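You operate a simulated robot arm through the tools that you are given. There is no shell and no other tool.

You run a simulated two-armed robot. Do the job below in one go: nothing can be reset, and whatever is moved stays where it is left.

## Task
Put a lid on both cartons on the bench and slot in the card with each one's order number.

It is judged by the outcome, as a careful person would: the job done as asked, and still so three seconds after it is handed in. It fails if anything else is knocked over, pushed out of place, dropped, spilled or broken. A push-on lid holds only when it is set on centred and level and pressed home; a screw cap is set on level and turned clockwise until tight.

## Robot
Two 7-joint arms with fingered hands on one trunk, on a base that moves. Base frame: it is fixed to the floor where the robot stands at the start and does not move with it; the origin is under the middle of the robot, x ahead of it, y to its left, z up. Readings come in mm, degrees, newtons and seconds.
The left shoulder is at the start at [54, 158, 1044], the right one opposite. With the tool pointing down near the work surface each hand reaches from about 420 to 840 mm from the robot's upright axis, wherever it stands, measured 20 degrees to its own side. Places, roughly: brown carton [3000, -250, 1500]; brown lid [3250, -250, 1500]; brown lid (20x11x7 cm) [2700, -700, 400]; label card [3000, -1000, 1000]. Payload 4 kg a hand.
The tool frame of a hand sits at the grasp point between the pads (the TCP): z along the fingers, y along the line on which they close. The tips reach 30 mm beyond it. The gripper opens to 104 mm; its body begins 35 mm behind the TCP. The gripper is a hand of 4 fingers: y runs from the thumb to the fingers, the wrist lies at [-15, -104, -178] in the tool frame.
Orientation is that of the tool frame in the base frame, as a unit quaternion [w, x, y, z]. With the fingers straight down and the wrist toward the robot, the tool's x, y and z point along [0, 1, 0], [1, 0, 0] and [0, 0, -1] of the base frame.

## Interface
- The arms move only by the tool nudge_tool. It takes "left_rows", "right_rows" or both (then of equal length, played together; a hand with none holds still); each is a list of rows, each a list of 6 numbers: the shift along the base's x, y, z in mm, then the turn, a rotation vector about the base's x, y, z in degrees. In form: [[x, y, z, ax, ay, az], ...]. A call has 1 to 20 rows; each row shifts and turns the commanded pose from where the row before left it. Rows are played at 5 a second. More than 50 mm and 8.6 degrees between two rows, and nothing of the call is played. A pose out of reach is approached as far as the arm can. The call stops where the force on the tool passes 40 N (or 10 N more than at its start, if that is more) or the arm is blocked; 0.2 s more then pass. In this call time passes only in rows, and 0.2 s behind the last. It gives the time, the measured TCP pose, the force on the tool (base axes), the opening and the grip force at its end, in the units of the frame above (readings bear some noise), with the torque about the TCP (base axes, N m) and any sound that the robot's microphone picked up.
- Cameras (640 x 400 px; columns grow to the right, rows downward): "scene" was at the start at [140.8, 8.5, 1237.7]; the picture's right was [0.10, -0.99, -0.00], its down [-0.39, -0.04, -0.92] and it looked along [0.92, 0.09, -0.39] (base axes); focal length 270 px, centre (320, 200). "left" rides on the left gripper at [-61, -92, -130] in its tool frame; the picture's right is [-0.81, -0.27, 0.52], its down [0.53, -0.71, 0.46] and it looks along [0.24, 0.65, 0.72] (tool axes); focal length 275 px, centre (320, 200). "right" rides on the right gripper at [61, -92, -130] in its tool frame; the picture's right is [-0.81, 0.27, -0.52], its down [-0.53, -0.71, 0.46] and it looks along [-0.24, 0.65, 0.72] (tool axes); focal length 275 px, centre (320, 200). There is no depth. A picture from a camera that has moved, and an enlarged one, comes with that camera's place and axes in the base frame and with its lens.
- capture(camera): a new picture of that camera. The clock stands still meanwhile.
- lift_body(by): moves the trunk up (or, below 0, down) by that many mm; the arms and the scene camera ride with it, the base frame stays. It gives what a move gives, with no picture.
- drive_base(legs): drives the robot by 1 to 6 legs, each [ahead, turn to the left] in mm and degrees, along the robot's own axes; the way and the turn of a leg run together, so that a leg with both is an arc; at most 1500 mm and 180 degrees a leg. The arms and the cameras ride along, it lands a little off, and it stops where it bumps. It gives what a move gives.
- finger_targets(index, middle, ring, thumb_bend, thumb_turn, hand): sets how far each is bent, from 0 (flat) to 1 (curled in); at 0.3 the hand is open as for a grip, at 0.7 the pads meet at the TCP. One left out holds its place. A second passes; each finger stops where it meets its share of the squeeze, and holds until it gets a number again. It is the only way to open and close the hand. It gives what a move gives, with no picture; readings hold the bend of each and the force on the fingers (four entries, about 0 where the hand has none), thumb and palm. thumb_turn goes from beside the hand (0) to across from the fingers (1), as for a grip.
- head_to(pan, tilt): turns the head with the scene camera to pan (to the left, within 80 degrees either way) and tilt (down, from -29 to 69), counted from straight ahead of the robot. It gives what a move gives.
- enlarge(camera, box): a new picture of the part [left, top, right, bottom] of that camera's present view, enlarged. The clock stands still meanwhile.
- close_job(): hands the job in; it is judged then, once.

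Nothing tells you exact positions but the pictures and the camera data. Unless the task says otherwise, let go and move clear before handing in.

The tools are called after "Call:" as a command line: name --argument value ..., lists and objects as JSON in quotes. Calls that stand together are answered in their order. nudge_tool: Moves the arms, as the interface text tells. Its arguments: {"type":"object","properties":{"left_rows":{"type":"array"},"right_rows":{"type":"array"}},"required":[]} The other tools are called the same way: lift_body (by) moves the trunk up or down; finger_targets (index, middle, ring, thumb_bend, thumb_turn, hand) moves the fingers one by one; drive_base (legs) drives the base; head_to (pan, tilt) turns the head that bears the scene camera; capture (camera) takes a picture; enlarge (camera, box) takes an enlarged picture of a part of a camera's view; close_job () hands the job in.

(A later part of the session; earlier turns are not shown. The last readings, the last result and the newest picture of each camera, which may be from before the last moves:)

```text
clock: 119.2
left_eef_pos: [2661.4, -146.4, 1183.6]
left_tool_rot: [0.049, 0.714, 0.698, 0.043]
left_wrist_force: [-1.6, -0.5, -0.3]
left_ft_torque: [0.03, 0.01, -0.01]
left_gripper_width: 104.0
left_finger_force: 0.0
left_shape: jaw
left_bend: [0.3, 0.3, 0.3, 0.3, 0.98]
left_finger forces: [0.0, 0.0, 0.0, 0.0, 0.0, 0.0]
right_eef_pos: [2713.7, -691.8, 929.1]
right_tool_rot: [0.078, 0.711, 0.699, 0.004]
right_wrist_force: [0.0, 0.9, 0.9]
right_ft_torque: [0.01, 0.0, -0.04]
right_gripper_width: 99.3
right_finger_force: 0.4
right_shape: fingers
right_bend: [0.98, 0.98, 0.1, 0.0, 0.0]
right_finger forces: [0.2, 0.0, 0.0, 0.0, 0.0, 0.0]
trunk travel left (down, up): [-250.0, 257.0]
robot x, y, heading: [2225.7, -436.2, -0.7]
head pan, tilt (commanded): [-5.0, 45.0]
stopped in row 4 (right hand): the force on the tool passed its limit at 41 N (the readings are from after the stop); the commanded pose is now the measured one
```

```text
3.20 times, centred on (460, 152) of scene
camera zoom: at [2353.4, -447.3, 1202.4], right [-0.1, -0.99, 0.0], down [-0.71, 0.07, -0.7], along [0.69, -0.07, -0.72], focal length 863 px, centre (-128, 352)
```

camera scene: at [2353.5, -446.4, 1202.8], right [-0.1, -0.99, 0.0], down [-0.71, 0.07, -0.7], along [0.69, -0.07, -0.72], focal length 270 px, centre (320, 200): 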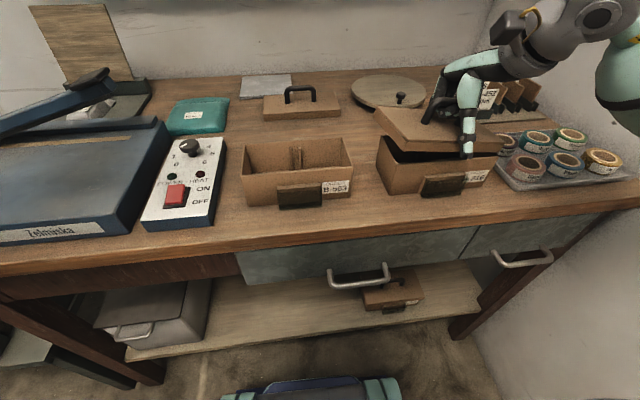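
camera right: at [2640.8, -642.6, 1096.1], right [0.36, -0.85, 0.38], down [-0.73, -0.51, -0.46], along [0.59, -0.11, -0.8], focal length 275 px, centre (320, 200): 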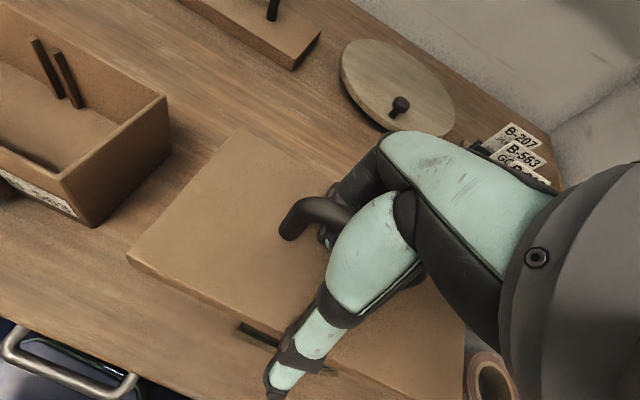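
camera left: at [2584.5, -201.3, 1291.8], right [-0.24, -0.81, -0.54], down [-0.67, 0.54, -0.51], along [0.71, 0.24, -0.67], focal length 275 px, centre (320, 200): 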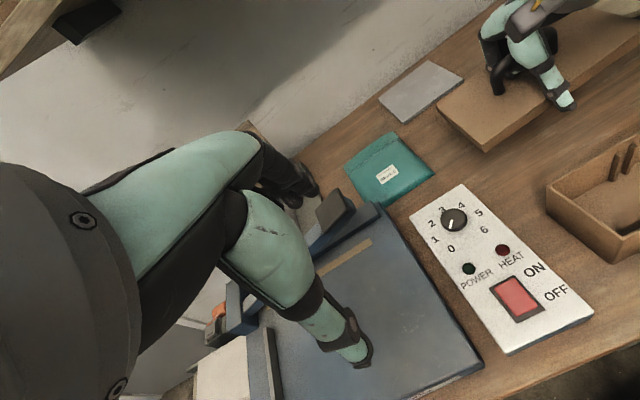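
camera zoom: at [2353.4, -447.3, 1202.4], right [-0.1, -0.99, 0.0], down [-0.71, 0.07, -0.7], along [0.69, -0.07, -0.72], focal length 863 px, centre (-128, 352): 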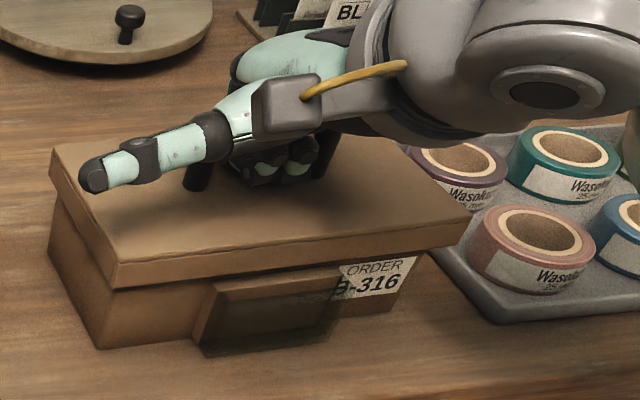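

Call:
enlarge --camera "scene" --box '[370, 130, 450, 180]'

Call:
enlarge --camera "scene" --box '[440, 140, 520, 190]'

Call:
enlarge --camera "scene" --box '[370, 165, 450, 215]'

```text
8.00 times, centred on (410, 155) of scene
camera zoom: at [2353.4, -447.3, 1202.4], right [-0.1, -0.99, 0.0], down [-0.71, 0.07, -0.7], along [0.69, -0.07, -0.72], focal length 2157 px, centre (-400, 560)
```

zoom: 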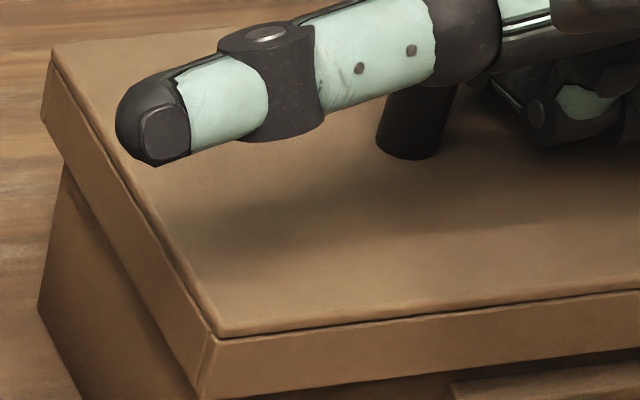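

```text
8.00 times, centred on (480, 165) of scene
camera zoom: at [2353.4, -447.3, 1202.4], right [-0.1, -0.99, 0.0], down [-0.71, 0.07, -0.7], along [0.69, -0.07, -0.72], focal length 2157 px, centre (-960, 480)
```

zoom: 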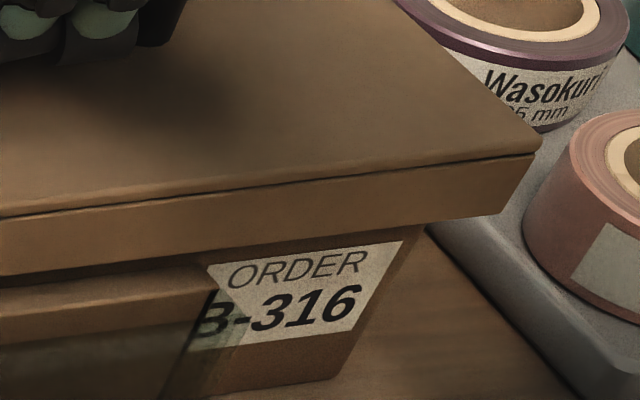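

```text
8.00 times, centred on (410, 190) of scene
camera zoom: at [2353.4, -447.3, 1202.4], right [-0.1, -0.99, 0.0], down [-0.71, 0.07, -0.7], along [0.69, -0.07, -0.72], focal length 2157 px, centre (-400, 280)
```

zoom: 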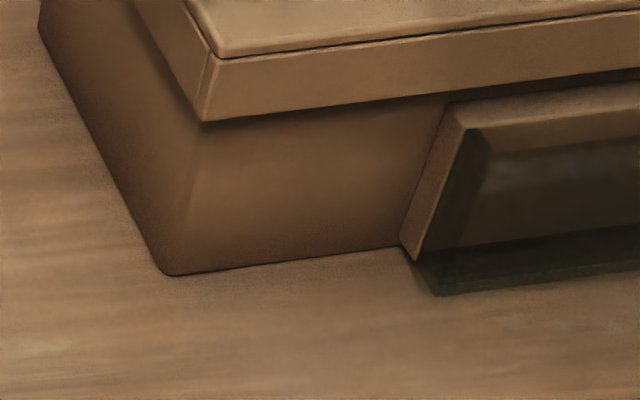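

The lid is fully on: level, top at z≈931 with the rim at 927, and centred within 2 mm. The carton only turned slightly. Now I'll unhook by opening the fingers in small steps while rising.

Call:
nudge_tool --right_rows '[[1, 0, 4, 0, 0, 0], [1, 0, 3, 0, 0, 0]]'

Call:
finger_targets --hand "right" --index 0.9 --middle 0.9

Call:
nudge_tool --right_rows '[[1, 0, 3, 0, 0, 0], [0.5, 0, 2, 0, 0, 0]]'

Call:
finger_targets --hand "right" --index 0.87 --middle 0.87

Call:
enlarge --camera "scene" --box '[360, 90, 560, 215]'

```text
clock: 119.8
left_eef_pos: [2662.3, -145.3, 1184.0]
left_tool_rot: [0.05, 0.714, 0.697, 0.043]
left_wrist_force: [-0.2, -0.8, -0.1]
left_ft_torque: [-0.01, -0.01, -0.01]
left_gripper_width: 103.9
left_finger_force: 0.2
left_shape: jaw
left_bend: [0.3, 0.3, 0.3, 0.3, 0.98]
left_finger forces: [0.0, 0.0, 0.0, 0.1, 0.0, 0.0]
right_eef_pos: [2715.4, -689.6, 937.5]
right_tool_rot: [0.078, 0.712, 0.698, 0.005]
right_wrist_force: [-0.4, -0.9, 0.0]
right_ft_torque: [-0.05, -0.02, -0.01]
right_gripper_width: 99.1
right_finger_force: 0.1
right_shape: fingers
right_bend: [0.98, 0.98, 0.1, 0.0, 0.0]
right_finger forces: [0.1, 0.1, 0.1, 0.0, 0.0, 0.0]
trunk travel left (down, up): [-250.0, 257.0]
robot x, y, heading: [2224.9, -437.9, -0.8]
head pan, tilt (commanded): [-5.0, 45.0]
```

```text
clock: 120.8
left_eef_pos: [2662.1, -143.8, 1184.3]
left_tool_rot: [0.049, 0.714, 0.697, 0.043]
left_wrist_force: [-0.5, 0.0, -0.9]
left_ft_torque: [0.04, -0.01, -0.02]
left_gripper_width: 103.9
left_finger_force: 0.1
left_shape: jaw
left_bend: [0.3, 0.3, 0.3, 0.3, 0.98]
left_finger forces: [0.0, 0.0, 0.0, 0.0, 0.0, 0.0]
right_eef_pos: [2715.7, -689.8, 937.6]
right_tool_rot: [0.078, 0.712, 0.698, 0.005]
right_wrist_force: [0.7, -0.7, 0.0]
right_ft_torque: [0.01, 0.0, 0.01]
right_gripper_width: 103.7
right_finger_force: 0.0
right_shape: fingers
right_bend: [0.9, 0.9, 0.1, 0.0, 0.0]
right_finger forces: [0.0, 0.0, 0.0, 0.1, 0.1, 0.0]
trunk travel left (down, up): [-250.0, 257.0]
robot x, y, heading: [2226.9, -435.3, -0.3]
head pan, tilt (commanded): [-5.0, 45.0]
```

```text
clock: 121.4
left_eef_pos: [2662.9, -144.9, 1184.0]
left_tool_rot: [0.05, 0.714, 0.698, 0.043]
left_wrist_force: [-0.1, -1.3, -0.8]
left_ft_torque: [0.01, -0.01, -0.02]
left_gripper_width: 104.2
left_finger_force: 0.0
left_shape: jaw
left_bend: [0.3, 0.3, 0.3, 0.3, 0.98]
left_finger forces: [0.0, 0.0, 0.0, 0.1, 0.1, 0.0]
right_eef_pos: [2716.9, -689.1, 942.1]
right_tool_rot: [0.077, 0.711, 0.699, 0.004]
right_wrist_force: [0.1, -0.1, -0.2]
right_ft_torque: [0.01, 0.03, 0.01]
right_gripper_width: 103.9
right_finger_force: 0.0
right_shape: fingers
right_bend: [0.9, 0.9, 0.1, 0.0, 0.0]
right_finger forces: [0.1, 0.0, 0.1, 0.0, 0.0, 0.0]
trunk travel left (down, up): [-250.0, 257.0]
robot x, y, heading: [2224.5, -439.0, -1.0]
head pan, tilt (commanded): [-5.0, 45.0]
```

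```text
clock: 122.4
left_eef_pos: [2662.0, -145.0, 1183.7]
left_tool_rot: [0.05, 0.714, 0.697, 0.043]
left_wrist_force: [-0.8, 0.3, -0.1]
left_ft_torque: [-0.01, -0.02, 0.01]
left_gripper_width: 104.0
left_finger_force: 0.1
left_shape: jaw
left_bend: [0.3, 0.3, 0.3, 0.3, 0.98]
left_finger forces: [0.0, 0.1, 0.1, 0.0, 0.0, 0.0]
right_eef_pos: [2717.0, -689.8, 942.2]
right_tool_rot: [0.077, 0.712, 0.698, 0.004]
right_wrist_force: [-0.9, -0.5, 0.4]
right_ft_torque: [-0.02, 0.01, 0.0]
right_gripper_width: 106.8
right_finger_force: 0.1
right_shape: fingers
right_bend: [0.87, 0.87, 0.1, 0.0, 0.0]
right_finger forces: [0.0, 0.1, 0.0, 0.0, 0.0, 0.0]
trunk travel left (down, up): [-250.0, 257.0]
robot x, y, heading: [2223.7, -436.0, -0.6]
head pan, tilt (commanded): [-5.0, 45.0]
```

```text
3.20 times, centred on (460, 152) of scene
camera zoom: at [2353.5, -446.4, 1202.8], right [-0.1, -0.99, 0.0], down [-0.71, 0.07, -0.7], along [0.69, -0.07, -0.72], focal length 863 px, centre (-128, 352)
```

zoom: 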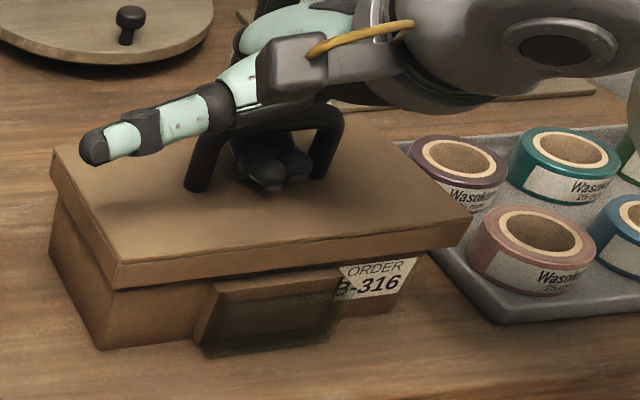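

Call:
nudge_tool --right_rows '[[1, 0, 3, 0, 0, 0], [0.5, 0, 3, 0, 0, 0]]'

Call:
finger_targets --hand "right" --index 0.84 --middle 0.84

Call:
nudge_tool --right_rows '[[1, 0, 3, 0, 0, 0], [0.5, 0, 3, 0, 0, 0]]'

Call:
finger_targets --hand "right" --index 0.8 --middle 0.8

Call:
enlarge --camera "scene" --box '[360, 90, 560, 215]'

```text
clock: 123.0
left_eef_pos: [2661.7, -145.6, 1183.5]
left_tool_rot: [0.049, 0.713, 0.698, 0.043]
left_wrist_force: [0.7, -0.1, 0.2]
left_ft_torque: [0.0, -0.02, -0.01]
left_gripper_width: 104.1
left_finger_force: 0.0
left_shape: jaw
left_bend: [0.3, 0.3, 0.3, 0.3, 0.98]
left_finger forces: [0.0, 0.0, 0.1, 0.0, 0.0, 0.1]
right_eef_pos: [2719.7, -690.9, 947.7]
right_tool_rot: [0.078, 0.711, 0.699, 0.004]
right_wrist_force: [1.0, -0.6, -0.6]
right_ft_torque: [0.02, -0.01, 0.0]
right_gripper_width: 107.4
right_finger_force: 0.0
right_shape: fingers
right_bend: [0.87, 0.87, 0.1, 0.0, 0.0]
right_finger forces: [0.4, 0.0, 0.1, 0.0, 0.0, 0.0]
trunk travel left (down, up): [-250.0, 257.0]
robot x, y, heading: [2226.8, -435.0, -1.0]
head pan, tilt (commanded): [-5.0, 45.0]
```

```text
clock: 124.0
left_eef_pos: [2662.9, -146.2, 1184.6]
left_tool_rot: [0.05, 0.714, 0.697, 0.042]
left_wrist_force: [0.2, 0.0, 0.5]
left_ft_torque: [-0.02, -0.02, -0.03]
left_gripper_width: 104.1
left_finger_force: 0.0
left_shape: jaw
left_bend: [0.3, 0.3, 0.3, 0.3, 0.98]
left_finger forces: [0.0, 0.0, 0.1, 0.0, 0.1, 0.0]
right_eef_pos: [2718.8, -689.0, 946.6]
right_tool_rot: [0.079, 0.712, 0.698, 0.004]
right_wrist_force: [0.0, -0.6, -0.6]
right_ft_torque: [-0.02, 0.01, -0.01]
right_gripper_width: 110.8
right_finger_force: 0.0
right_shape: fingers
right_bend: [0.84, 0.84, 0.1, 0.0, 0.0]
right_finger forces: [0.0, 0.0, 0.1, 0.1, 0.0, 0.0]
trunk travel left (down, up): [-250.0, 257.0]
robot x, y, heading: [2225.7, -441.3, -0.6]
head pan, tilt (commanded): [-5.0, 45.0]
```

```text
clock: 124.6
left_eef_pos: [2662.5, -145.1, 1184.4]
left_tool_rot: [0.051, 0.714, 0.697, 0.043]
left_wrist_force: [0.6, -0.1, -1.2]
left_ft_torque: [-0.01, 0.04, 0.02]
left_gripper_width: 104.0
left_finger_force: 0.0
left_shape: jaw
left_bend: [0.3, 0.3, 0.3, 0.3, 0.98]
left_finger forces: [0.1, 0.1, 0.0, 0.0, 0.0, 0.0]
right_eef_pos: [2720.9, -689.6, 954.4]
right_tool_rot: [0.078, 0.711, 0.699, 0.004]
right_wrist_force: [-0.4, 0.7, -0.9]
right_ft_torque: [-0.02, -0.01, 0.02]
right_gripper_width: 110.9
right_finger_force: 0.8
right_shape: fingers
right_bend: [0.84, 0.84, 0.1, 0.0, 0.0]
right_finger forces: [0.4, 0.0, 0.0, 0.1, 0.0, 0.0]
trunk travel left (down, up): [-250.0, 257.0]
robot x, y, heading: [2223.6, -437.5, -0.5]
head pan, tilt (commanded): [-5.0, 45.0]
```

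```text
clock: 125.6
left_eef_pos: [2661.1, -144.1, 1183.5]
left_tool_rot: [0.05, 0.714, 0.697, 0.042]
left_wrist_force: [-0.5, -0.5, 0.3]
left_ft_torque: [0.02, 0.02, 0.0]
left_gripper_width: 104.2
left_finger_force: 0.2
left_shape: jaw
left_bend: [0.3, 0.3, 0.3, 0.3, 0.98]
left_finger forces: [0.0, 0.0, 0.1, 0.1, 0.1, 0.0]
right_eef_pos: [2719.7, -690.0, 953.5]
right_tool_rot: [0.077, 0.712, 0.698, 0.004]
right_wrist_force: [0.7, -0.9, 0.7]
right_ft_torque: [0.03, 0.02, 0.01]
right_gripper_width: 116.7
right_finger_force: 0.1
right_shape: fingers
right_bend: [0.8, 0.8, 0.1, 0.0, 0.0]
right_finger forces: [0.0, 0.0, 0.0, 0.0, 0.1, 0.1]
trunk travel left (down, up): [-250.0, 257.0]
robot x, y, heading: [2221.6, -434.9, -0.5]
head pan, tilt (commanded): [-5.0, 45.0]
```

```text
3.20 times, centred on (460, 152) of scene
camera zoom: at [2353.5, -446.4, 1202.8], right [-0.1, -0.99, 0.0], down [-0.71, 0.07, -0.7], along [0.69, -0.07, -0.72], focal length 863 px, centre (-128, 352)
```

zoom: 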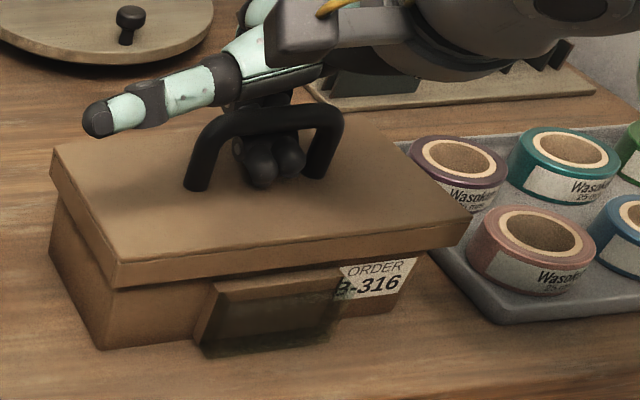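

Call:
nudge_tool --right_rows '[[0.5, 0, 3, 0, 0, 0], [0, 0, 2, 0, 0, 0]]'

Call:
finger_targets --hand "right" --index 0.75 --middle 0.75

Call:
nudge_tool --right_rows '[[0, 0, 3, 0, 0, 0], [0, 0, 3, 0, 0, 0]]'

Call:
finger_targets --hand "right" --index 0.65 --middle 0.65

Call:
enlarge --camera "scene" --box '[360, 90, 560, 215]'

```text
clock: 126.2
left_eef_pos: [2662.5, -145.0, 1183.8]
left_tool_rot: [0.05, 0.713, 0.698, 0.043]
left_wrist_force: [-0.2, -0.1, -0.7]
left_ft_torque: [-0.01, 0.0, 0.0]
left_gripper_width: 104.0
left_finger_force: 0.1
left_shape: jaw
left_bend: [0.3, 0.3, 0.3, 0.3, 0.98]
left_finger forces: [0.1, 0.0, 0.0, 0.1, 0.1, 0.0]
right_eef_pos: [2721.4, -689.6, 958.2]
right_tool_rot: [0.079, 0.712, 0.698, 0.004]
right_wrist_force: [0.6, 0.5, -0.5]
right_ft_torque: [-0.04, 0.0, -0.03]
right_gripper_width: 116.7
right_finger_force: 0.3
right_shape: fingers
right_bend: [0.8, 0.8, 0.1, 0.0, 0.0]
right_finger forces: [0.3, 0.1, 0.1, 0.0, 0.0, 0.1]
trunk travel left (down, up): [-250.0, 257.0]
robot x, y, heading: [2223.7, -439.6, -0.7]
head pan, tilt (commanded): [-5.0, 45.0]
```

```text
clock: 127.2
left_eef_pos: [2662.3, -144.6, 1184.4]
left_tool_rot: [0.049, 0.714, 0.697, 0.043]
left_wrist_force: [-0.1, -0.1, 0.2]
left_ft_torque: [0.0, 0.05, 0.01]
left_gripper_width: 103.8
left_finger_force: 0.2
left_shape: jaw
left_bend: [0.3, 0.3, 0.3, 0.3, 0.98]
left_finger forces: [0.0, 0.0, 0.0, 0.1, 0.0, 0.0]
right_eef_pos: [2722.3, -690.5, 958.9]
right_tool_rot: [0.078, 0.712, 0.698, 0.005]
right_wrist_force: [0.7, -1.4, 0.8]
right_ft_torque: [0.04, 0.0, 0.05]
right_gripper_width: 124.6
right_finger_force: 0.4
right_shape: fingers
right_bend: [0.75, 0.75, 0.1, 0.0, 0.0]
right_finger forces: [0.8, 0.1, 0.1, 0.0, 0.0, 0.0]
trunk travel left (down, up): [-250.0, 257.0]
robot x, y, heading: [2221.7, -438.8, -0.7]
head pan, tilt (commanded): [-5.0, 45.0]
```

```text
clock: 127.8
left_eef_pos: [2661.7, -145.1, 1183.4]
left_tool_rot: [0.051, 0.714, 0.697, 0.043]
left_wrist_force: [0.8, 1.0, -0.1]
left_ft_torque: [-0.03, -0.06, 0.01]
left_gripper_width: 104.1
left_finger_force: 0.1
left_shape: jaw
left_bend: [0.3, 0.3, 0.3, 0.3, 0.98]
left_finger forces: [0.1, 0.0, 0.0, 0.0, 0.0, 0.1]
right_eef_pos: [2719.9, -689.4, 963.4]
right_tool_rot: [0.079, 0.711, 0.698, 0.005]
right_wrist_force: [-0.3, 0.7, -0.1]
right_ft_torque: [0.01, -0.01, 0.0]
right_gripper_width: 125.0
right_finger_force: 0.0
right_shape: fingers
right_bend: [0.75, 0.75, 0.1, 0.0, 0.0]
right_finger forces: [0.0, 0.0, 0.0, 0.0, 0.1, 0.1]
trunk travel left (down, up): [-250.0, 257.0]
robot x, y, heading: [2223.6, -440.0, -0.5]
head pan, tilt (commanded): [-5.0, 45.0]
```

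```text
clock: 128.8
left_eef_pos: [2662.3, -145.5, 1184.6]
left_tool_rot: [0.05, 0.714, 0.697, 0.043]
left_wrist_force: [0.5, -0.6, -0.2]
left_ft_torque: [-0.01, -0.01, -0.01]
left_gripper_width: 104.1
left_finger_force: 0.1
left_shape: jaw
left_bend: [0.3, 0.3, 0.3, 0.3, 0.98]
left_finger forces: [0.0, 0.0, 0.0, 0.0, 0.1, 0.0]
right_eef_pos: [2718.9, -688.8, 964.2]
right_tool_rot: [0.079, 0.711, 0.699, 0.006]
right_wrist_force: [-1.7, 0.4, 6.3]
right_ft_torque: [0.0, -0.09, 0.0]
right_gripper_width: 134.8
right_finger_force: 3.9
right_shape: fingers
right_bend: [0.67, 0.65, 0.1, 0.0, 0.0]
right_finger forces: [6.5, 0.1, 0.0, 0.0, 0.0, 0.1]
trunk travel left (down, up): [-250.0, 257.0]
robot x, y, heading: [2224.8, -434.9, -0.6]
head pan, tilt (commanded): [-5.0, 45.0]
```

```text
3.20 times, centred on (460, 152) of scene
camera zoom: at [2352.7, -446.2, 1202.9], right [-0.1, -0.99, 0.0], down [-0.71, 0.07, -0.7], along [0.69, -0.07, -0.72], focal length 863 px, centre (-128, 352)
```

zoom: 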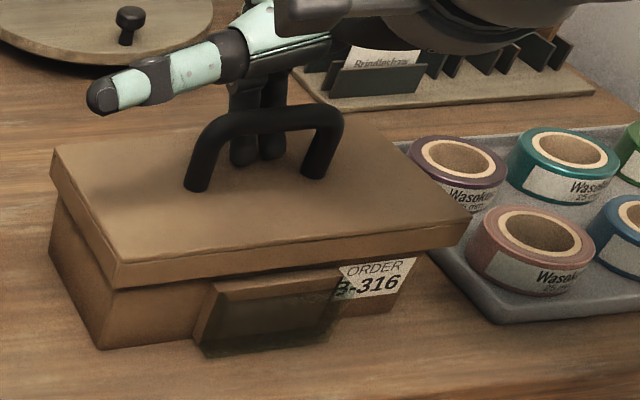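

Call:
nudge_tool --right_rows '[[0, 0, 4, 0, 0, 0], [0, 0, 5, 0, 0, 0]]'

Call:
finger_targets --hand "right" --index 0.45 --middle 0.45

Call:
nudge_tool --right_rows '[[0, 0, 15, 0, 0, 0], [0, 0, 25, 0, 0, 0], [0, 0, 30, 0, 0, 0], [0, 0, 0, 0, 0, 0]]'

Call:
capture --camera "scene"

Call:
enlarge --camera "scene" --box '[360, 90, 560, 215]'

```text
clock: 129.4
left_eef_pos: [2662.5, -144.1, 1185.0]
left_tool_rot: [0.05, 0.714, 0.697, 0.043]
left_wrist_force: [-0.2, 0.3, -0.4]
left_ft_torque: [0.01, 0.01, -0.01]
left_gripper_width: 103.9
left_finger_force: 0.1
left_shape: jaw
left_bend: [0.3, 0.3, 0.3, 0.3, 0.98]
left_finger forces: [0.1, 0.0, 0.0, 0.1, 0.0, 0.1]
right_eef_pos: [2720.3, -690.4, 972.8]
right_tool_rot: [0.078, 0.711, 0.699, 0.004]
right_wrist_force: [0.4, -0.3, -0.2]
right_ft_torque: [0.01, 0.02, -0.02]
right_gripper_width: 136.0
right_finger_force: 0.2
right_shape: fingers
right_bend: [0.65, 0.65, 0.1, 0.0, 0.0]
right_finger forces: [0.1, 0.0, 0.0, 0.0, 0.0, 0.0]
trunk travel left (down, up): [-250.0, 257.0]
robot x, y, heading: [2227.8, -438.5, -0.6]
head pan, tilt (commanded): [-5.0, 45.0]
```

```text
clock: 130.4
left_eef_pos: [2663.4, -144.8, 1183.9]
left_tool_rot: [0.05, 0.714, 0.697, 0.042]
left_wrist_force: [0.4, 0.4, 0.1]
left_ft_torque: [-0.02, 0.0, 0.04]
left_gripper_width: 104.1
left_finger_force: 0.1
left_shape: jaw
left_bend: [0.3, 0.3, 0.3, 0.3, 0.98]
left_finger forces: [0.0, 0.0, 0.0, 0.1, 0.0, 0.1]
right_eef_pos: [2719.9, -689.5, 973.4]
right_tool_rot: [0.078, 0.712, 0.698, 0.004]
right_wrist_force: [-0.1, 0.3, -0.1]
right_ft_torque: [0.0, 0.01, -0.01]
right_gripper_width: 148.7
right_finger_force: 0.0
right_shape: fingers
right_bend: [0.45, 0.45, 0.1, 0.0, 0.0]
right_finger forces: [0.0, 0.0, 0.1, 0.0, 0.0, 0.0]
trunk travel left (down, up): [-250.0, 257.0]
robot x, y, heading: [2226.3, -437.0, -0.9]
head pan, tilt (commanded): [-5.0, 45.0]
```

```text
clock: 131.4
left_eef_pos: [2663.2, -146.4, 1183.0]
left_tool_rot: [0.05, 0.714, 0.697, 0.043]
left_wrist_force: [0.2, 0.2, 0.3]
left_ft_torque: [-0.03, 0.01, 0.01]
left_gripper_width: 103.9
left_finger_force: 0.0
left_shape: jaw
left_bend: [0.3, 0.3, 0.3, 0.3, 0.98]
left_finger forces: [0.0, 0.0, 0.0, 0.0, 0.1, 0.0]
right_eef_pos: [2720.0, -690.4, 1043.4]
right_tool_rot: [0.078, 0.711, 0.699, 0.004]
right_wrist_force: [0.1, -0.5, -0.1]
right_ft_torque: [0.0, 0.03, -0.02]
right_gripper_width: 148.9
right_finger_force: 0.0
right_shape: fingers
right_bend: [0.45, 0.45, 0.1, 0.0, 0.0]
right_finger forces: [0.1, 0.0, 0.1, 0.0, 0.0, 0.1]
trunk travel left (down, up): [-250.0, 257.0]
robot x, y, heading: [2225.6, -436.0, -0.6]
head pan, tilt (commanded): [-5.0, 45.0]
```

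```text
taken
camera scene: at [2353.6, -446.7, 1202.8], right [-0.1, -0.99, 0.0], down [-0.71, 0.07, -0.7], along [0.69, -0.07, -0.72], focal length 270 px, centre (320, 200)
```

scene: 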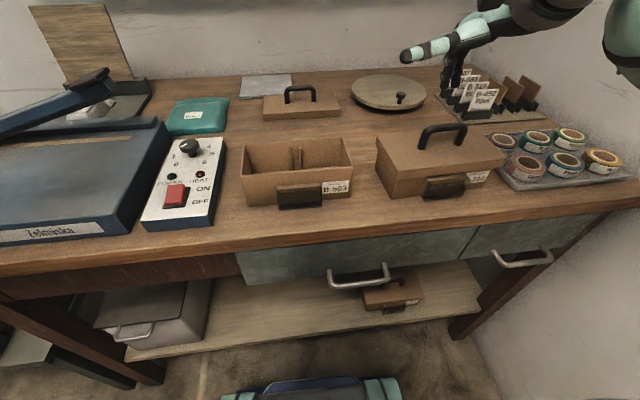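

```text
3.20 times, centred on (460, 152) of scene
camera zoom: at [2353.6, -446.7, 1202.8], right [-0.1, -0.99, 0.0], down [-0.71, 0.07, -0.7], along [0.69, -0.07, -0.72], focal length 863 px, centre (-128, 352)
```

zoom: 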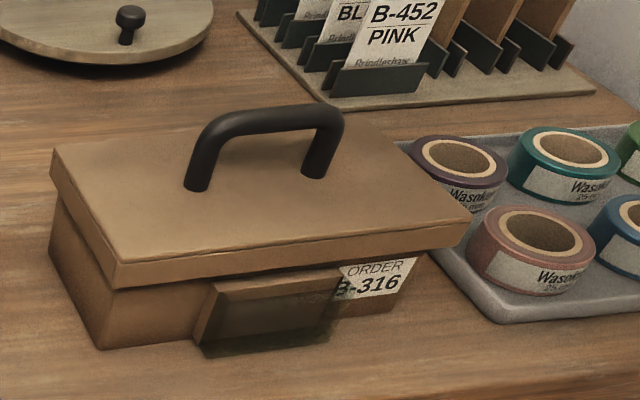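

The B-316 lid is on and the handle is free. To be sure it's home, I'll make a fist and press straight down on the handle's centre.

Call:
finger_targets --hand "right" --index 1.0 --middle 1.0 --ring 1.0

Call:
nudge_tool --right_rows '[[-3, 3, -15, 4, 0, 0], [-2, 3, -15, 3.8, 0, 0], [0, 0, -15, 0, 0, 0], [0, 0, -10, 0, 0, 0], [0, 0, 0, 0, 0, 0]]'

Call:
enlarge --camera "scene" --box '[360, 80, 560, 205]'

```text
clock: 132.4
left_eef_pos: [2662.1, -145.2, 1184.0]
left_tool_rot: [0.05, 0.713, 0.698, 0.042]
left_wrist_force: [-0.2, -0.1, 0.1]
left_ft_torque: [0.02, 0.01, -0.02]
left_gripper_width: 103.9
left_finger_force: 0.2
left_shape: jaw
left_bend: [0.3, 0.3, 0.3, 0.3, 0.98]
left_finger forces: [0.0, 0.1, 0.1, 0.1, 0.0, 0.0]
right_eef_pos: [2721.4, -691.4, 1042.2]
right_tool_rot: [0.078, 0.711, 0.698, 0.004]
right_wrist_force: [-0.3, -0.3, 0.5]
right_ft_torque: [0.04, 0.02, 0.02]
right_gripper_width: 98.8
right_finger_force: 0.2
right_shape: fingers
right_bend: [1.0, 1.0, 1.0, 0.0, 0.0]
right_finger forces: [0.1, 0.1, 0.1, 0.0, 0.1, 0.1]
trunk travel left (down, up): [-250.0, 257.0]
robot x, y, heading: [2225.8, -435.6, -0.7]
head pan, tilt (commanded): [-5.0, 45.0]
```

```text
clock: 133.6
left_eef_pos: [2662.7, -144.3, 1183.7]
left_tool_rot: [0.049, 0.713, 0.698, 0.043]
left_wrist_force: [-0.8, -0.4, 0.7]
left_ft_torque: [-0.02, 0.02, 0.02]
left_gripper_width: 104.0
left_finger_force: 0.0
left_shape: jaw
left_bend: [0.3, 0.3, 0.3, 0.3, 0.98]
left_finger forces: [0.1, 0.0, 0.1, 0.0, 0.0, 0.0]
right_eef_pos: [2715.3, -683.4, 988.6]
right_tool_rot: [0.03, 0.715, 0.697, 0.051]
right_wrist_force: [-0.4, 0.0, -0.1]
right_ft_torque: [-0.01, -0.01, -0.01]
right_gripper_width: 99.4
right_finger_force: 0.0
right_shape: fingers
right_bend: [1.0, 1.0, 1.0, 0.0, 0.0]
right_finger forces: [0.0, 0.0, 0.1, 0.0, 0.0, 0.0]
trunk travel left (down, up): [-250.0, 257.0]
robot x, y, heading: [2225.9, -440.6, -0.5]
head pan, tilt (commanded): [-5.0, 45.0]
```

```text
3.20 times, centred on (460, 142) of scene
camera zoom: at [2353.5, -446.3, 1202.8], right [-0.1, -0.99, 0.0], down [-0.71, 0.07, -0.7], along [0.69, -0.07, -0.72], focal length 863 px, centre (-128, 384)
```

zoom: 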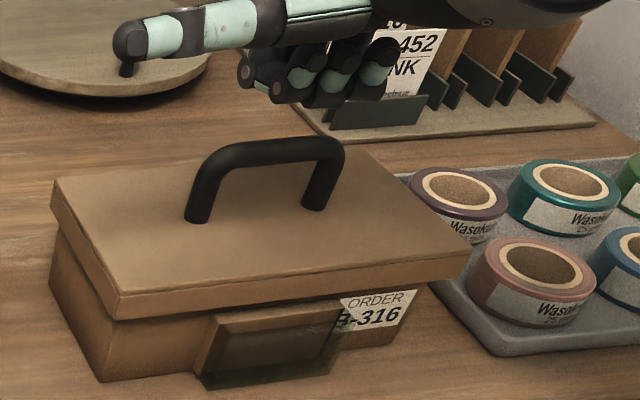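

Call:
nudge_tool --right_rows '[[0, -3, -5, 0, 0, 0], [0, 0, -5, 0, 0, 0], [0, 0, -4, 0, 0, 0], [0, 0, -3, 0, 0, 0], [0, 0, -3, 0, 0, 0], [0, 0, -2, 0, 0, 0], [0, 0, -2, 0, 0, 0]]'

Call:
enlarge --camera "scene" --box '[360, 80, 560, 205]'

```text
clock: 135.2
left_eef_pos: [2660.9, -143.0, 1183.0]
left_tool_rot: [0.049, 0.714, 0.697, 0.042]
left_wrist_force: [0.1, -0.5, -1.2]
left_ft_torque: [-0.02, 0.0, 0.03]
left_gripper_width: 103.9
left_finger_force: 0.0
left_shape: jaw
left_bend: [0.3, 0.3, 0.3, 0.3, 0.98]
left_finger forces: [0.0, 0.0, 0.0, 0.0, 0.2, 0.0]
right_eef_pos: [2716.7, -686.2, 965.5]
right_tool_rot: [0.03, 0.714, 0.697, 0.053]
right_wrist_force: [1.5, 0.2, 5.6]
right_ft_torque: [-0.05, 0.0, 0.04]
right_gripper_width: 99.1
right_finger_force: 2.5
right_shape: fingers
right_bend: [1.0, 1.0, 1.0, 0.0, 0.0]
right_finger forces: [0.0, 5.3, 0.0, 0.0, 0.0, 0.1]
trunk travel left (down, up): [-250.0, 257.0]
robot x, y, heading: [2222.8, -438.6, -0.7]
head pan, tilt (commanded): [-5.0, 45.0]
```

```text
3.20 times, centred on (460, 142) of scene
camera zoom: at [2353.1, -446.2, 1202.9], right [-0.1, -0.99, 0.0], down [-0.71, 0.07, -0.7], along [0.69, -0.07, -0.72], focal length 863 px, centre (-128, 384)
```

zoom: 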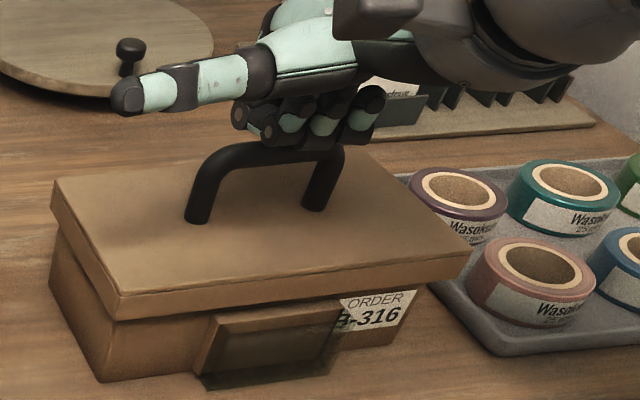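

Call:
nudge_tool --right_rows '[[0, 0, -1.5, 0, 0, 0], [0, 0, -1.5, 0, 0, 0], [0, 0, -1.5, 0, 0, 0], [0, 0, -1, 0, 0, 0], [0, 0, 0, 0, 0, 0]]'

Call:
nudge_tool --right_rows '[[0, 0, 10, 0, 0, 0], [0, 0, 20, 0, 0, 0], [0, 0, 30, 0, 0, 0], [0, 0, 30, 0, 0, 0], [0, 0, 0, 0, 0, 0]]'

Call:
enlarge --camera "scene" --box '[360, 80, 560, 205]'

```text
clock: 136.4
left_eef_pos: [2661.0, -142.4, 1183.7]
left_tool_rot: [0.05, 0.713, 0.698, 0.042]
left_wrist_force: [-0.5, -0.4, 0.3]
left_ft_torque: [0.01, -0.02, 0.01]
left_gripper_width: 104.2
left_finger_force: 0.1
left_shape: jaw
left_bend: [0.3, 0.3, 0.3, 0.3, 0.98]
left_finger forces: [0.1, 0.0, 0.0, 0.0, 0.0, 0.0]
right_eef_pos: [2716.8, -687.0, 963.8]
right_tool_rot: [0.035, 0.715, 0.696, 0.057]
right_wrist_force: [11.3, -1.4, 37.1]
right_ft_torque: [-0.38, -0.06, 0.11]
right_gripper_width: 99.1
right_finger_force: 19.3
right_shape: fingers
right_bend: [1.0, 1.0, 1.0, 0.0, 0.0]
right_finger forces: [0.0, 39.1, 0.0, 0.0, 0.0, 0.0]
trunk travel left (down, up): [-250.0, 257.0]
robot x, y, heading: [2227.7, -433.5, -0.8]
head pan, tilt (commanded): [-5.0, 45.0]
```

```text
clock: 137.6
left_eef_pos: [2662.3, -145.4, 1183.7]
left_tool_rot: [0.05, 0.714, 0.697, 0.043]
left_wrist_force: [-0.2, 0.7, -0.7]
left_ft_torque: [0.0, 0.0, 0.01]
left_gripper_width: 103.9
left_finger_force: 0.0
left_shape: jaw
left_bend: [0.3, 0.3, 0.3, 0.3, 0.98]
left_finger forces: [0.0, 0.0, 0.1, 0.1, 0.0, 0.0]
right_eef_pos: [2716.1, -688.1, 1048.9]
right_tool_rot: [0.029, 0.715, 0.697, 0.051]
right_wrist_force: [0.7, -0.2, -0.6]
right_ft_torque: [-0.03, 0.01, -0.02]
right_gripper_width: 99.2
right_finger_force: 0.0
right_shape: fingers
right_bend: [1.0, 1.0, 1.0, 0.0, 0.0]
right_finger forces: [0.0, 0.0, 0.1, 0.0, 0.1, 0.0]
trunk travel left (down, up): [-250.0, 257.0]
robot x, y, heading: [2222.1, -436.0, -1.0]
head pan, tilt (commanded): [-5.0, 45.0]
```

```text
3.20 times, centred on (460, 142) of scene
camera zoom: at [2353.3, -446.6, 1202.8], right [-0.1, -0.99, 0.0], down [-0.71, 0.07, -0.7], along [0.69, -0.07, -0.72], focal length 863 px, centre (-128, 384)
```

zoom: 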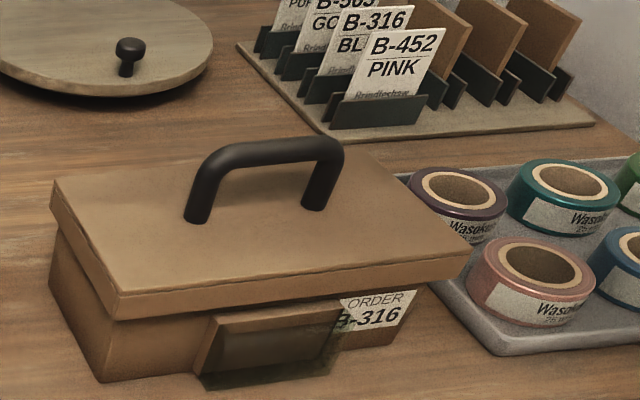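

The B-316 lid is firmly pressed on. Next is the far lid, which is at the edge of reach, so I'll ready the hand for the hook grip and drive forward about 55 mm.

Call:
finger_targets --hand "right" --index 0.35 --middle 0.35 --ring 0.1 --thumb_bend 0.0 --thumb_turn 0.0

Call:
nudge_tool --right_rows '[[0, 20, 20, 0, 0, 0], [0, 20, 20, 0, 0, 0], [0, 20, 0, 0, 0, 0]]'

Call:
drive_base --legs '[[55, 0]]'

Call:
head_to --pan -5 --tilt 42

Call:
capture --camera "scene"

```text
clock: 138.6
left_eef_pos: [2663.1, -144.7, 1183.1]
left_tool_rot: [0.05, 0.714, 0.697, 0.043]
left_wrist_force: [-0.6, 0.4, -0.1]
left_ft_torque: [0.02, -0.01, 0.03]
left_gripper_width: 104.0
left_finger_force: 0.1
left_shape: jaw
left_bend: [0.3, 0.3, 0.3, 0.3, 0.98]
left_finger forces: [0.0, 0.0, 0.1, 0.0, 0.0, 0.0]
right_eef_pos: [2716.8, -686.9, 1048.1]
right_tool_rot: [0.029, 0.715, 0.696, 0.053]
right_wrist_force: [-0.4, -0.1, -0.1]
right_ft_torque: [0.05, -0.02, 0.01]
right_gripper_width: 154.6
right_finger_force: 0.0
right_shape: fingers
right_bend: [0.35, 0.35, 0.1, 0.0, 0.0]
right_finger forces: [0.0, 0.0, 0.0, 0.0, 0.0, 0.0]
trunk travel left (down, up): [-250.0, 257.0]
robot x, y, heading: [2221.9, -436.3, -0.5]
head pan, tilt (commanded): [-5.0, 45.0]
```

```text
clock: 139.4
left_eef_pos: [2662.1, -144.7, 1184.5]
left_tool_rot: [0.049, 0.713, 0.698, 0.042]
left_wrist_force: [0.5, -0.4, 0.0]
left_ft_torque: [-0.01, 0.01, -0.01]
left_gripper_width: 104.0
left_finger_force: 0.0
left_shape: jaw
left_bend: [0.3, 0.3, 0.3, 0.3, 0.98]
left_finger forces: [0.1, 0.1, 0.0, 0.1, 0.1, 0.1]
right_eef_pos: [2717.9, -626.2, 1087.7]
right_tool_rot: [0.029, 0.715, 0.696, 0.052]
right_wrist_force: [0.3, -0.2, -1.0]
right_ft_torque: [-0.02, 0.01, 0.01]
right_gripper_width: 154.9
right_finger_force: 0.1
right_shape: fingers
right_bend: [0.35, 0.35, 0.1, 0.0, 0.0]
right_finger forces: [0.0, 0.0, 0.0, 0.1, 0.1, 0.2]
trunk travel left (down, up): [-250.0, 257.0]
robot x, y, heading: [2224.2, -438.0, -0.7]
head pan, tilt (commanded): [-5.0, 45.0]
```

```text
clock: 140.3
left_eef_pos: [2714.9, -144.9, 1185.1]
left_tool_rot: [0.049, 0.713, 0.698, 0.043]
left_wrist_force: [-1.2, 1.1, 0.2]
left_ft_torque: [-0.01, -0.03, -0.04]
left_gripper_width: 104.1
left_finger_force: 0.1
left_shape: jaw
left_bend: [0.3, 0.3, 0.3, 0.3, 0.98]
left_finger forces: [0.0, 0.1, 0.0, 0.0, 0.0, 0.0]
right_eef_pos: [2771.4, -629.6, 1088.3]
right_tool_rot: [0.03, 0.715, 0.696, 0.052]
right_wrist_force: [0.1, 0.3, 0.5]
right_ft_torque: [-0.01, -0.01, 0.01]
right_gripper_width: 154.9
right_finger_force: 0.0
right_shape: fingers
right_bend: [0.35, 0.35, 0.1, 0.0, 0.0]
right_finger forces: [0.1, 0.0, 0.1, 0.1, 0.0, 0.1]
trunk travel left (down, up): [-250.0, 257.0]
robot x, y, heading: [2279.9, -438.7, -0.9]
head pan, tilt (commanded): [-5.0, 45.0]
```

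```text
clock: 140.9
left_eef_pos: [2711.5, -147.9, 1186.9]
left_tool_rot: [0.059, 0.716, 0.694, 0.045]
left_wrist_force: [1.2, -0.6, 0.7]
left_ft_torque: [0.0, 0.02, 0.01]
left_gripper_width: 104.0
left_finger_force: 0.1
left_shape: jaw
left_bend: [0.3, 0.3, 0.3, 0.3, 0.98]
left_finger forces: [0.0, 0.1, 0.0, 0.0, 0.0, 0.0]
right_eef_pos: [2765.4, -629.4, 1091.5]
right_tool_rot: [0.033, 0.716, 0.695, 0.054]
right_wrist_force: [0.0, -0.8, -0.3]
right_ft_torque: [0.0, 0.04, 0.01]
right_gripper_width: 154.9
right_finger_force: 0.0
right_shape: fingers
right_bend: [0.35, 0.35, 0.1, 0.0, 0.0]
right_finger forces: [0.1, 0.1, 0.1, 0.0, 0.1, 0.0]
trunk travel left (down, up): [-250.0, 257.0]
robot x, y, heading: [2280.2, -439.9, -0.7]
head pan, tilt (commanded): [-5.0, 42.0]
```

```text
taken
camera scene: at [2413.6, -447.5, 1206.7], right [-0.1, -0.99, 0.0], down [-0.68, 0.07, -0.73], along [0.73, -0.07, -0.68], focal length 270 px, centre (320, 200)
```

scene: 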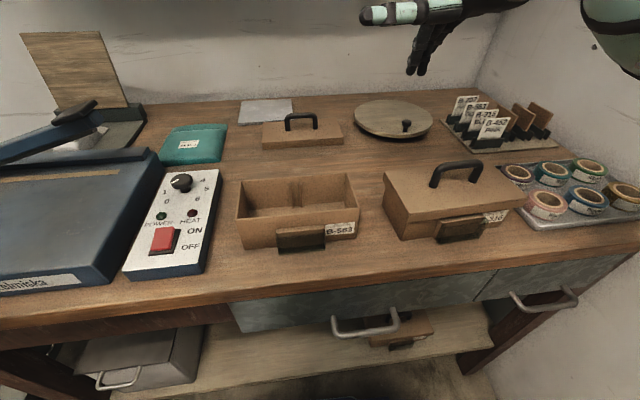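

Call:
enlarge --camera "scene" --box '[250, 95, 362, 165]'

Call:
enlarge --camera "scene" --box '[225, 160, 369, 250]'

Call:
capture --camera "right"

```text
5.71 times, centred on (306, 130) of scene
camera zoom: at [2413.6, -447.5, 1206.7], right [-0.1, -0.99, 0.0], down [-0.68, 0.07, -0.73], along [0.73, -0.07, -0.68], focal length 1540 px, centre (400, 600)
```

zoom: 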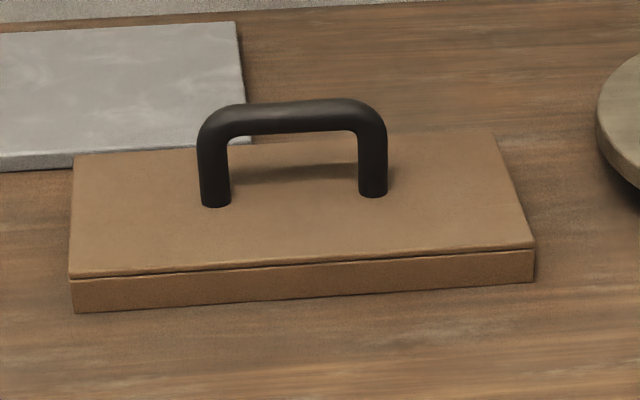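

```text
4.44 times, centred on (297, 205) of scene
camera zoom: at [2413.6, -447.5, 1206.7], right [-0.1, -0.99, 0.0], down [-0.68, 0.07, -0.73], along [0.73, -0.07, -0.68], focal length 1198 px, centre (422, 178)
```

zoom: 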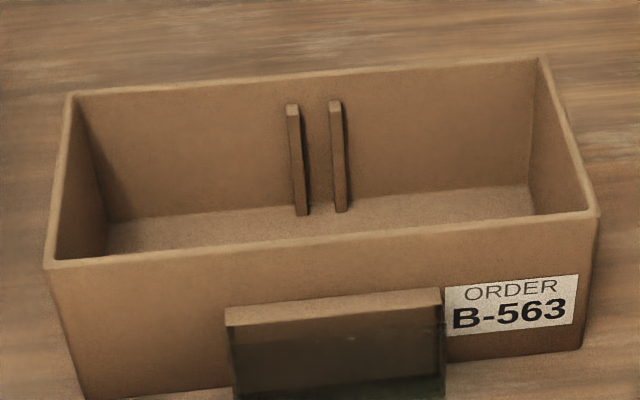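

```text
taken
camera right: at [2660.2, -569.1, 1211.9], right [0.19, -0.83, 0.52], down [-0.67, -0.5, -0.56], along [0.72, -0.24, -0.65], focal length 275 px, centre (320, 200)
```

right: 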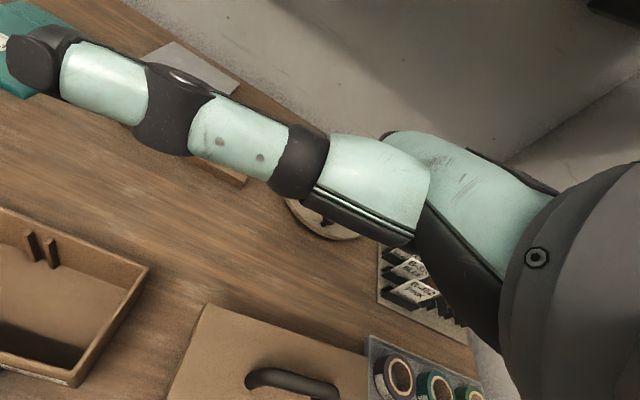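

The far handle is near (3027, -463) with yaw 1.7° and the bar at z≈912. I'll level the right hand and bring it above that handle.

Call:
nudge_tool --right_rows '[[33, 21.5, -10, -0.2, 0.9, 0.4], [33, 21.5, -10, -0.2, 0.9, 0.4], [33, 21.5, -10, -0.2, 0.9, 0.4], [33, 21.5, -10, -0.2, 0.9, 0.4], [33, 21.5, -10, -0.2, 0.9, 0.4], [33, 21.5, -10, -0.2, 0.9, 0.4], [33, 21.5, -10, -0.2, 0.9, 0.4], [33, 21.5, -10, -0.2, 0.8, 0.5], [0, 0, 0, 0, 0, 0]]'

Call:
capture --camera "right"

Call:
enlarge --camera "scene" --box '[240, 70, 384, 160]'

```text
clock: 142.9
left_eef_pos: [2708.5, -149.9, 1189.8]
left_tool_rot: [0.06, 0.716, 0.694, 0.047]
left_wrist_force: [-1.2, -0.4, -0.5]
left_ft_torque: [0.01, 0.01, 0.03]
left_gripper_width: 104.0
left_finger_force: 0.1
left_shape: jaw
left_bend: [0.3, 0.3, 0.3, 0.3, 0.98]
left_finger forces: [0.0, 0.0, 0.1, 0.0, 0.0, 0.0]
right_eef_pos: [3029.4, -457.2, 1012.4]
right_tool_rot: [-0.002, 0.697, 0.718, 0.002]
right_wrist_force: [0.6, 0.4, -0.5]
right_ft_torque: [0.01, 0.01, 0.01]
right_gripper_width: 154.8
right_finger_force: 0.1
right_shape: fingers
right_bend: [0.35, 0.35, 0.1, 0.0, 0.0]
right_finger forces: [0.0, 0.0, 0.1, 0.0, 0.0, 0.0]
trunk travel left (down, up): [-250.0, 257.0]
robot x, y, heading: [2280.1, -438.9, -1.0]
head pan, tilt (commanded): [-5.0, 42.0]
```

```text
taken
camera right: at [2935.9, -400.0, 1144.3], right [0.3, -0.8, 0.51], down [-0.7, -0.55, -0.46], along [0.65, -0.22, -0.72], focal length 275 px, centre (320, 200)
```

right: 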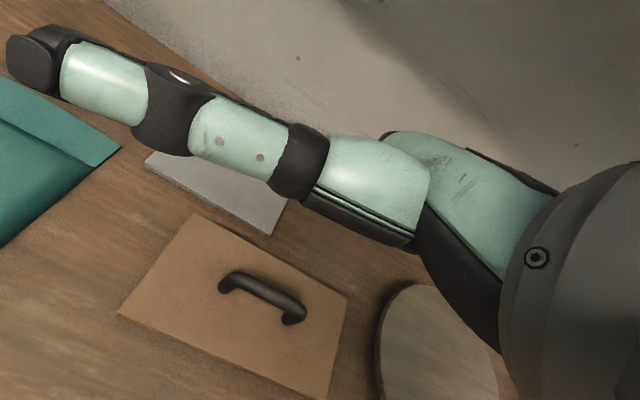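

```text
4.44 times, centred on (312, 115) of scene
camera zoom: at [2410.3, -449.0, 1207.1], right [-0.1, -0.99, 0.0], down [-0.68, 0.07, -0.73], along [0.73, -0.07, -0.68], focal length 1198 px, centre (356, 578)
```

zoom: 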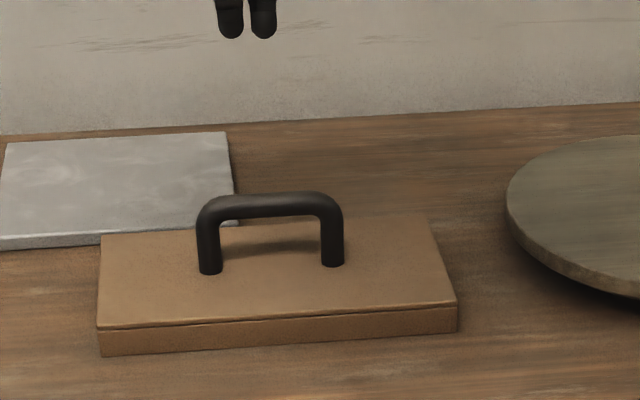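

Call:
enlarge --camera "right" --box '[190, 240, 350, 340]'

```text
4.00 times, centred on (270, 290) of right
camera zoom: at [2935.9, -400.0, 1144.3], right [0.3, -0.8, 0.51], down [-0.7, -0.55, -0.46], along [0.65, -0.22, -0.72], focal length 1101 px, centre (520, -160)
```

zoom: 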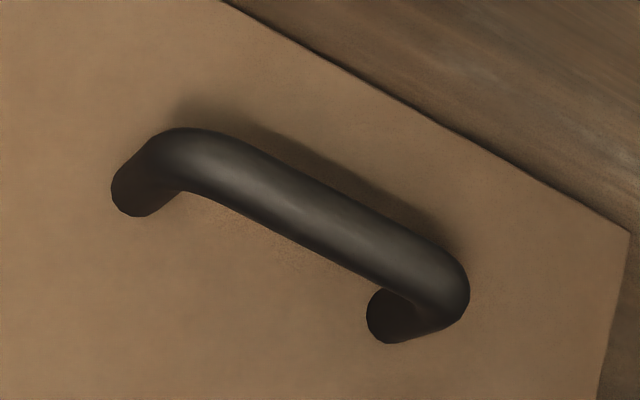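

Call:
nudge_tool --right_rows '[[-1.5, -1, -14, 0, 0, 0], [-1.5, -1, -14, 0, 0, 0], [0, 0, -14, 0, 0, 0], [0, 0, -14, 0, 0, 0], [0, 0, -14, 0, 0, 0], [0, 0, -12, 0, 0, 0], [0, 0, -10, 0, 0, 0], [0, 0, -5, 0, 0, 0], [0, 0, 0, 0, 0, 0]]'

Call:
finger_targets --hand "right" --index 0.65 --middle 0.65

Call:
enlarge --camera "scene" --box '[240, 70, 384, 160]'

```text
clock: 144.9
left_eef_pos: [2707.6, -148.7, 1189.1]
left_tool_rot: [0.06, 0.715, 0.695, 0.047]
left_wrist_force: [0.5, 0.6, 0.4]
left_ft_torque: [-0.01, 0.04, -0.02]
left_gripper_width: 104.1
left_finger_force: 0.1
left_shape: jaw
left_bend: [0.3, 0.3, 0.3, 0.3, 0.98]
left_finger forces: [0.1, 0.0, 0.0, 0.0, 0.0, 0.0]
right_eef_pos: [3024.4, -457.2, 915.3]
right_tool_rot: [-0.002, 0.697, 0.717, 0.002]
right_wrist_force: [-0.1, -0.5, 0.7]
right_ft_torque: [0.02, 0.02, 0.01]
right_gripper_width: 154.8
right_finger_force: 0.0
right_shape: fingers
right_bend: [0.35, 0.35, 0.1, 0.0, 0.0]
right_finger forces: [0.0, 0.0, 0.0, 0.1, 0.0, 0.0]
trunk travel left (down, up): [-250.0, 257.0]
robot x, y, heading: [2277.2, -438.1, -0.6]
head pan, tilt (commanded): [-5.0, 42.0]
```

```text
clock: 145.9
left_eef_pos: [2707.8, -148.0, 1189.4]
left_tool_rot: [0.06, 0.716, 0.694, 0.046]
left_wrist_force: [-1.0, -0.8, -0.1]
left_ft_torque: [0.02, -0.02, 0.04]
left_gripper_width: 104.2
left_finger_force: 0.1
left_shape: jaw
left_bend: [0.3, 0.3, 0.3, 0.3, 0.98]
left_finger forces: [0.0, 0.1, 0.0, 0.0, 0.0, 0.0]
right_eef_pos: [3024.6, -456.8, 916.4]
right_tool_rot: [-0.001, 0.696, 0.718, 0.002]
right_wrist_force: [-0.4, -0.4, 1.0]
right_ft_torque: [-0.03, -0.01, 0.01]
right_gripper_width: 136.2
right_finger_force: 0.0
right_shape: fingers
right_bend: [0.65, 0.65, 0.1, 0.0, 0.0]
right_finger forces: [0.0, 0.0, 0.0, 0.0, 0.0, 0.0]
trunk travel left (down, up): [-250.0, 257.0]
robot x, y, heading: [2279.7, -436.8, -0.8]
head pan, tilt (commanded): [-5.0, 42.0]
```

```text
4.44 times, centred on (312, 115) of scene
camera zoom: at [2410.8, -447.4, 1207.1], right [-0.1, -0.99, 0.0], down [-0.68, 0.07, -0.73], along [0.73, -0.07, -0.68], focal length 1198 px, centre (356, 578)
```

zoom: 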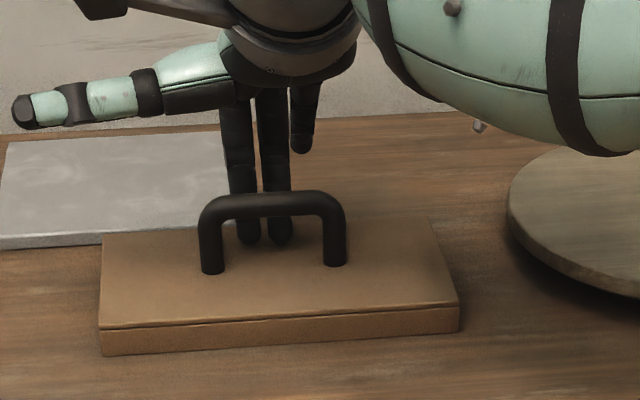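

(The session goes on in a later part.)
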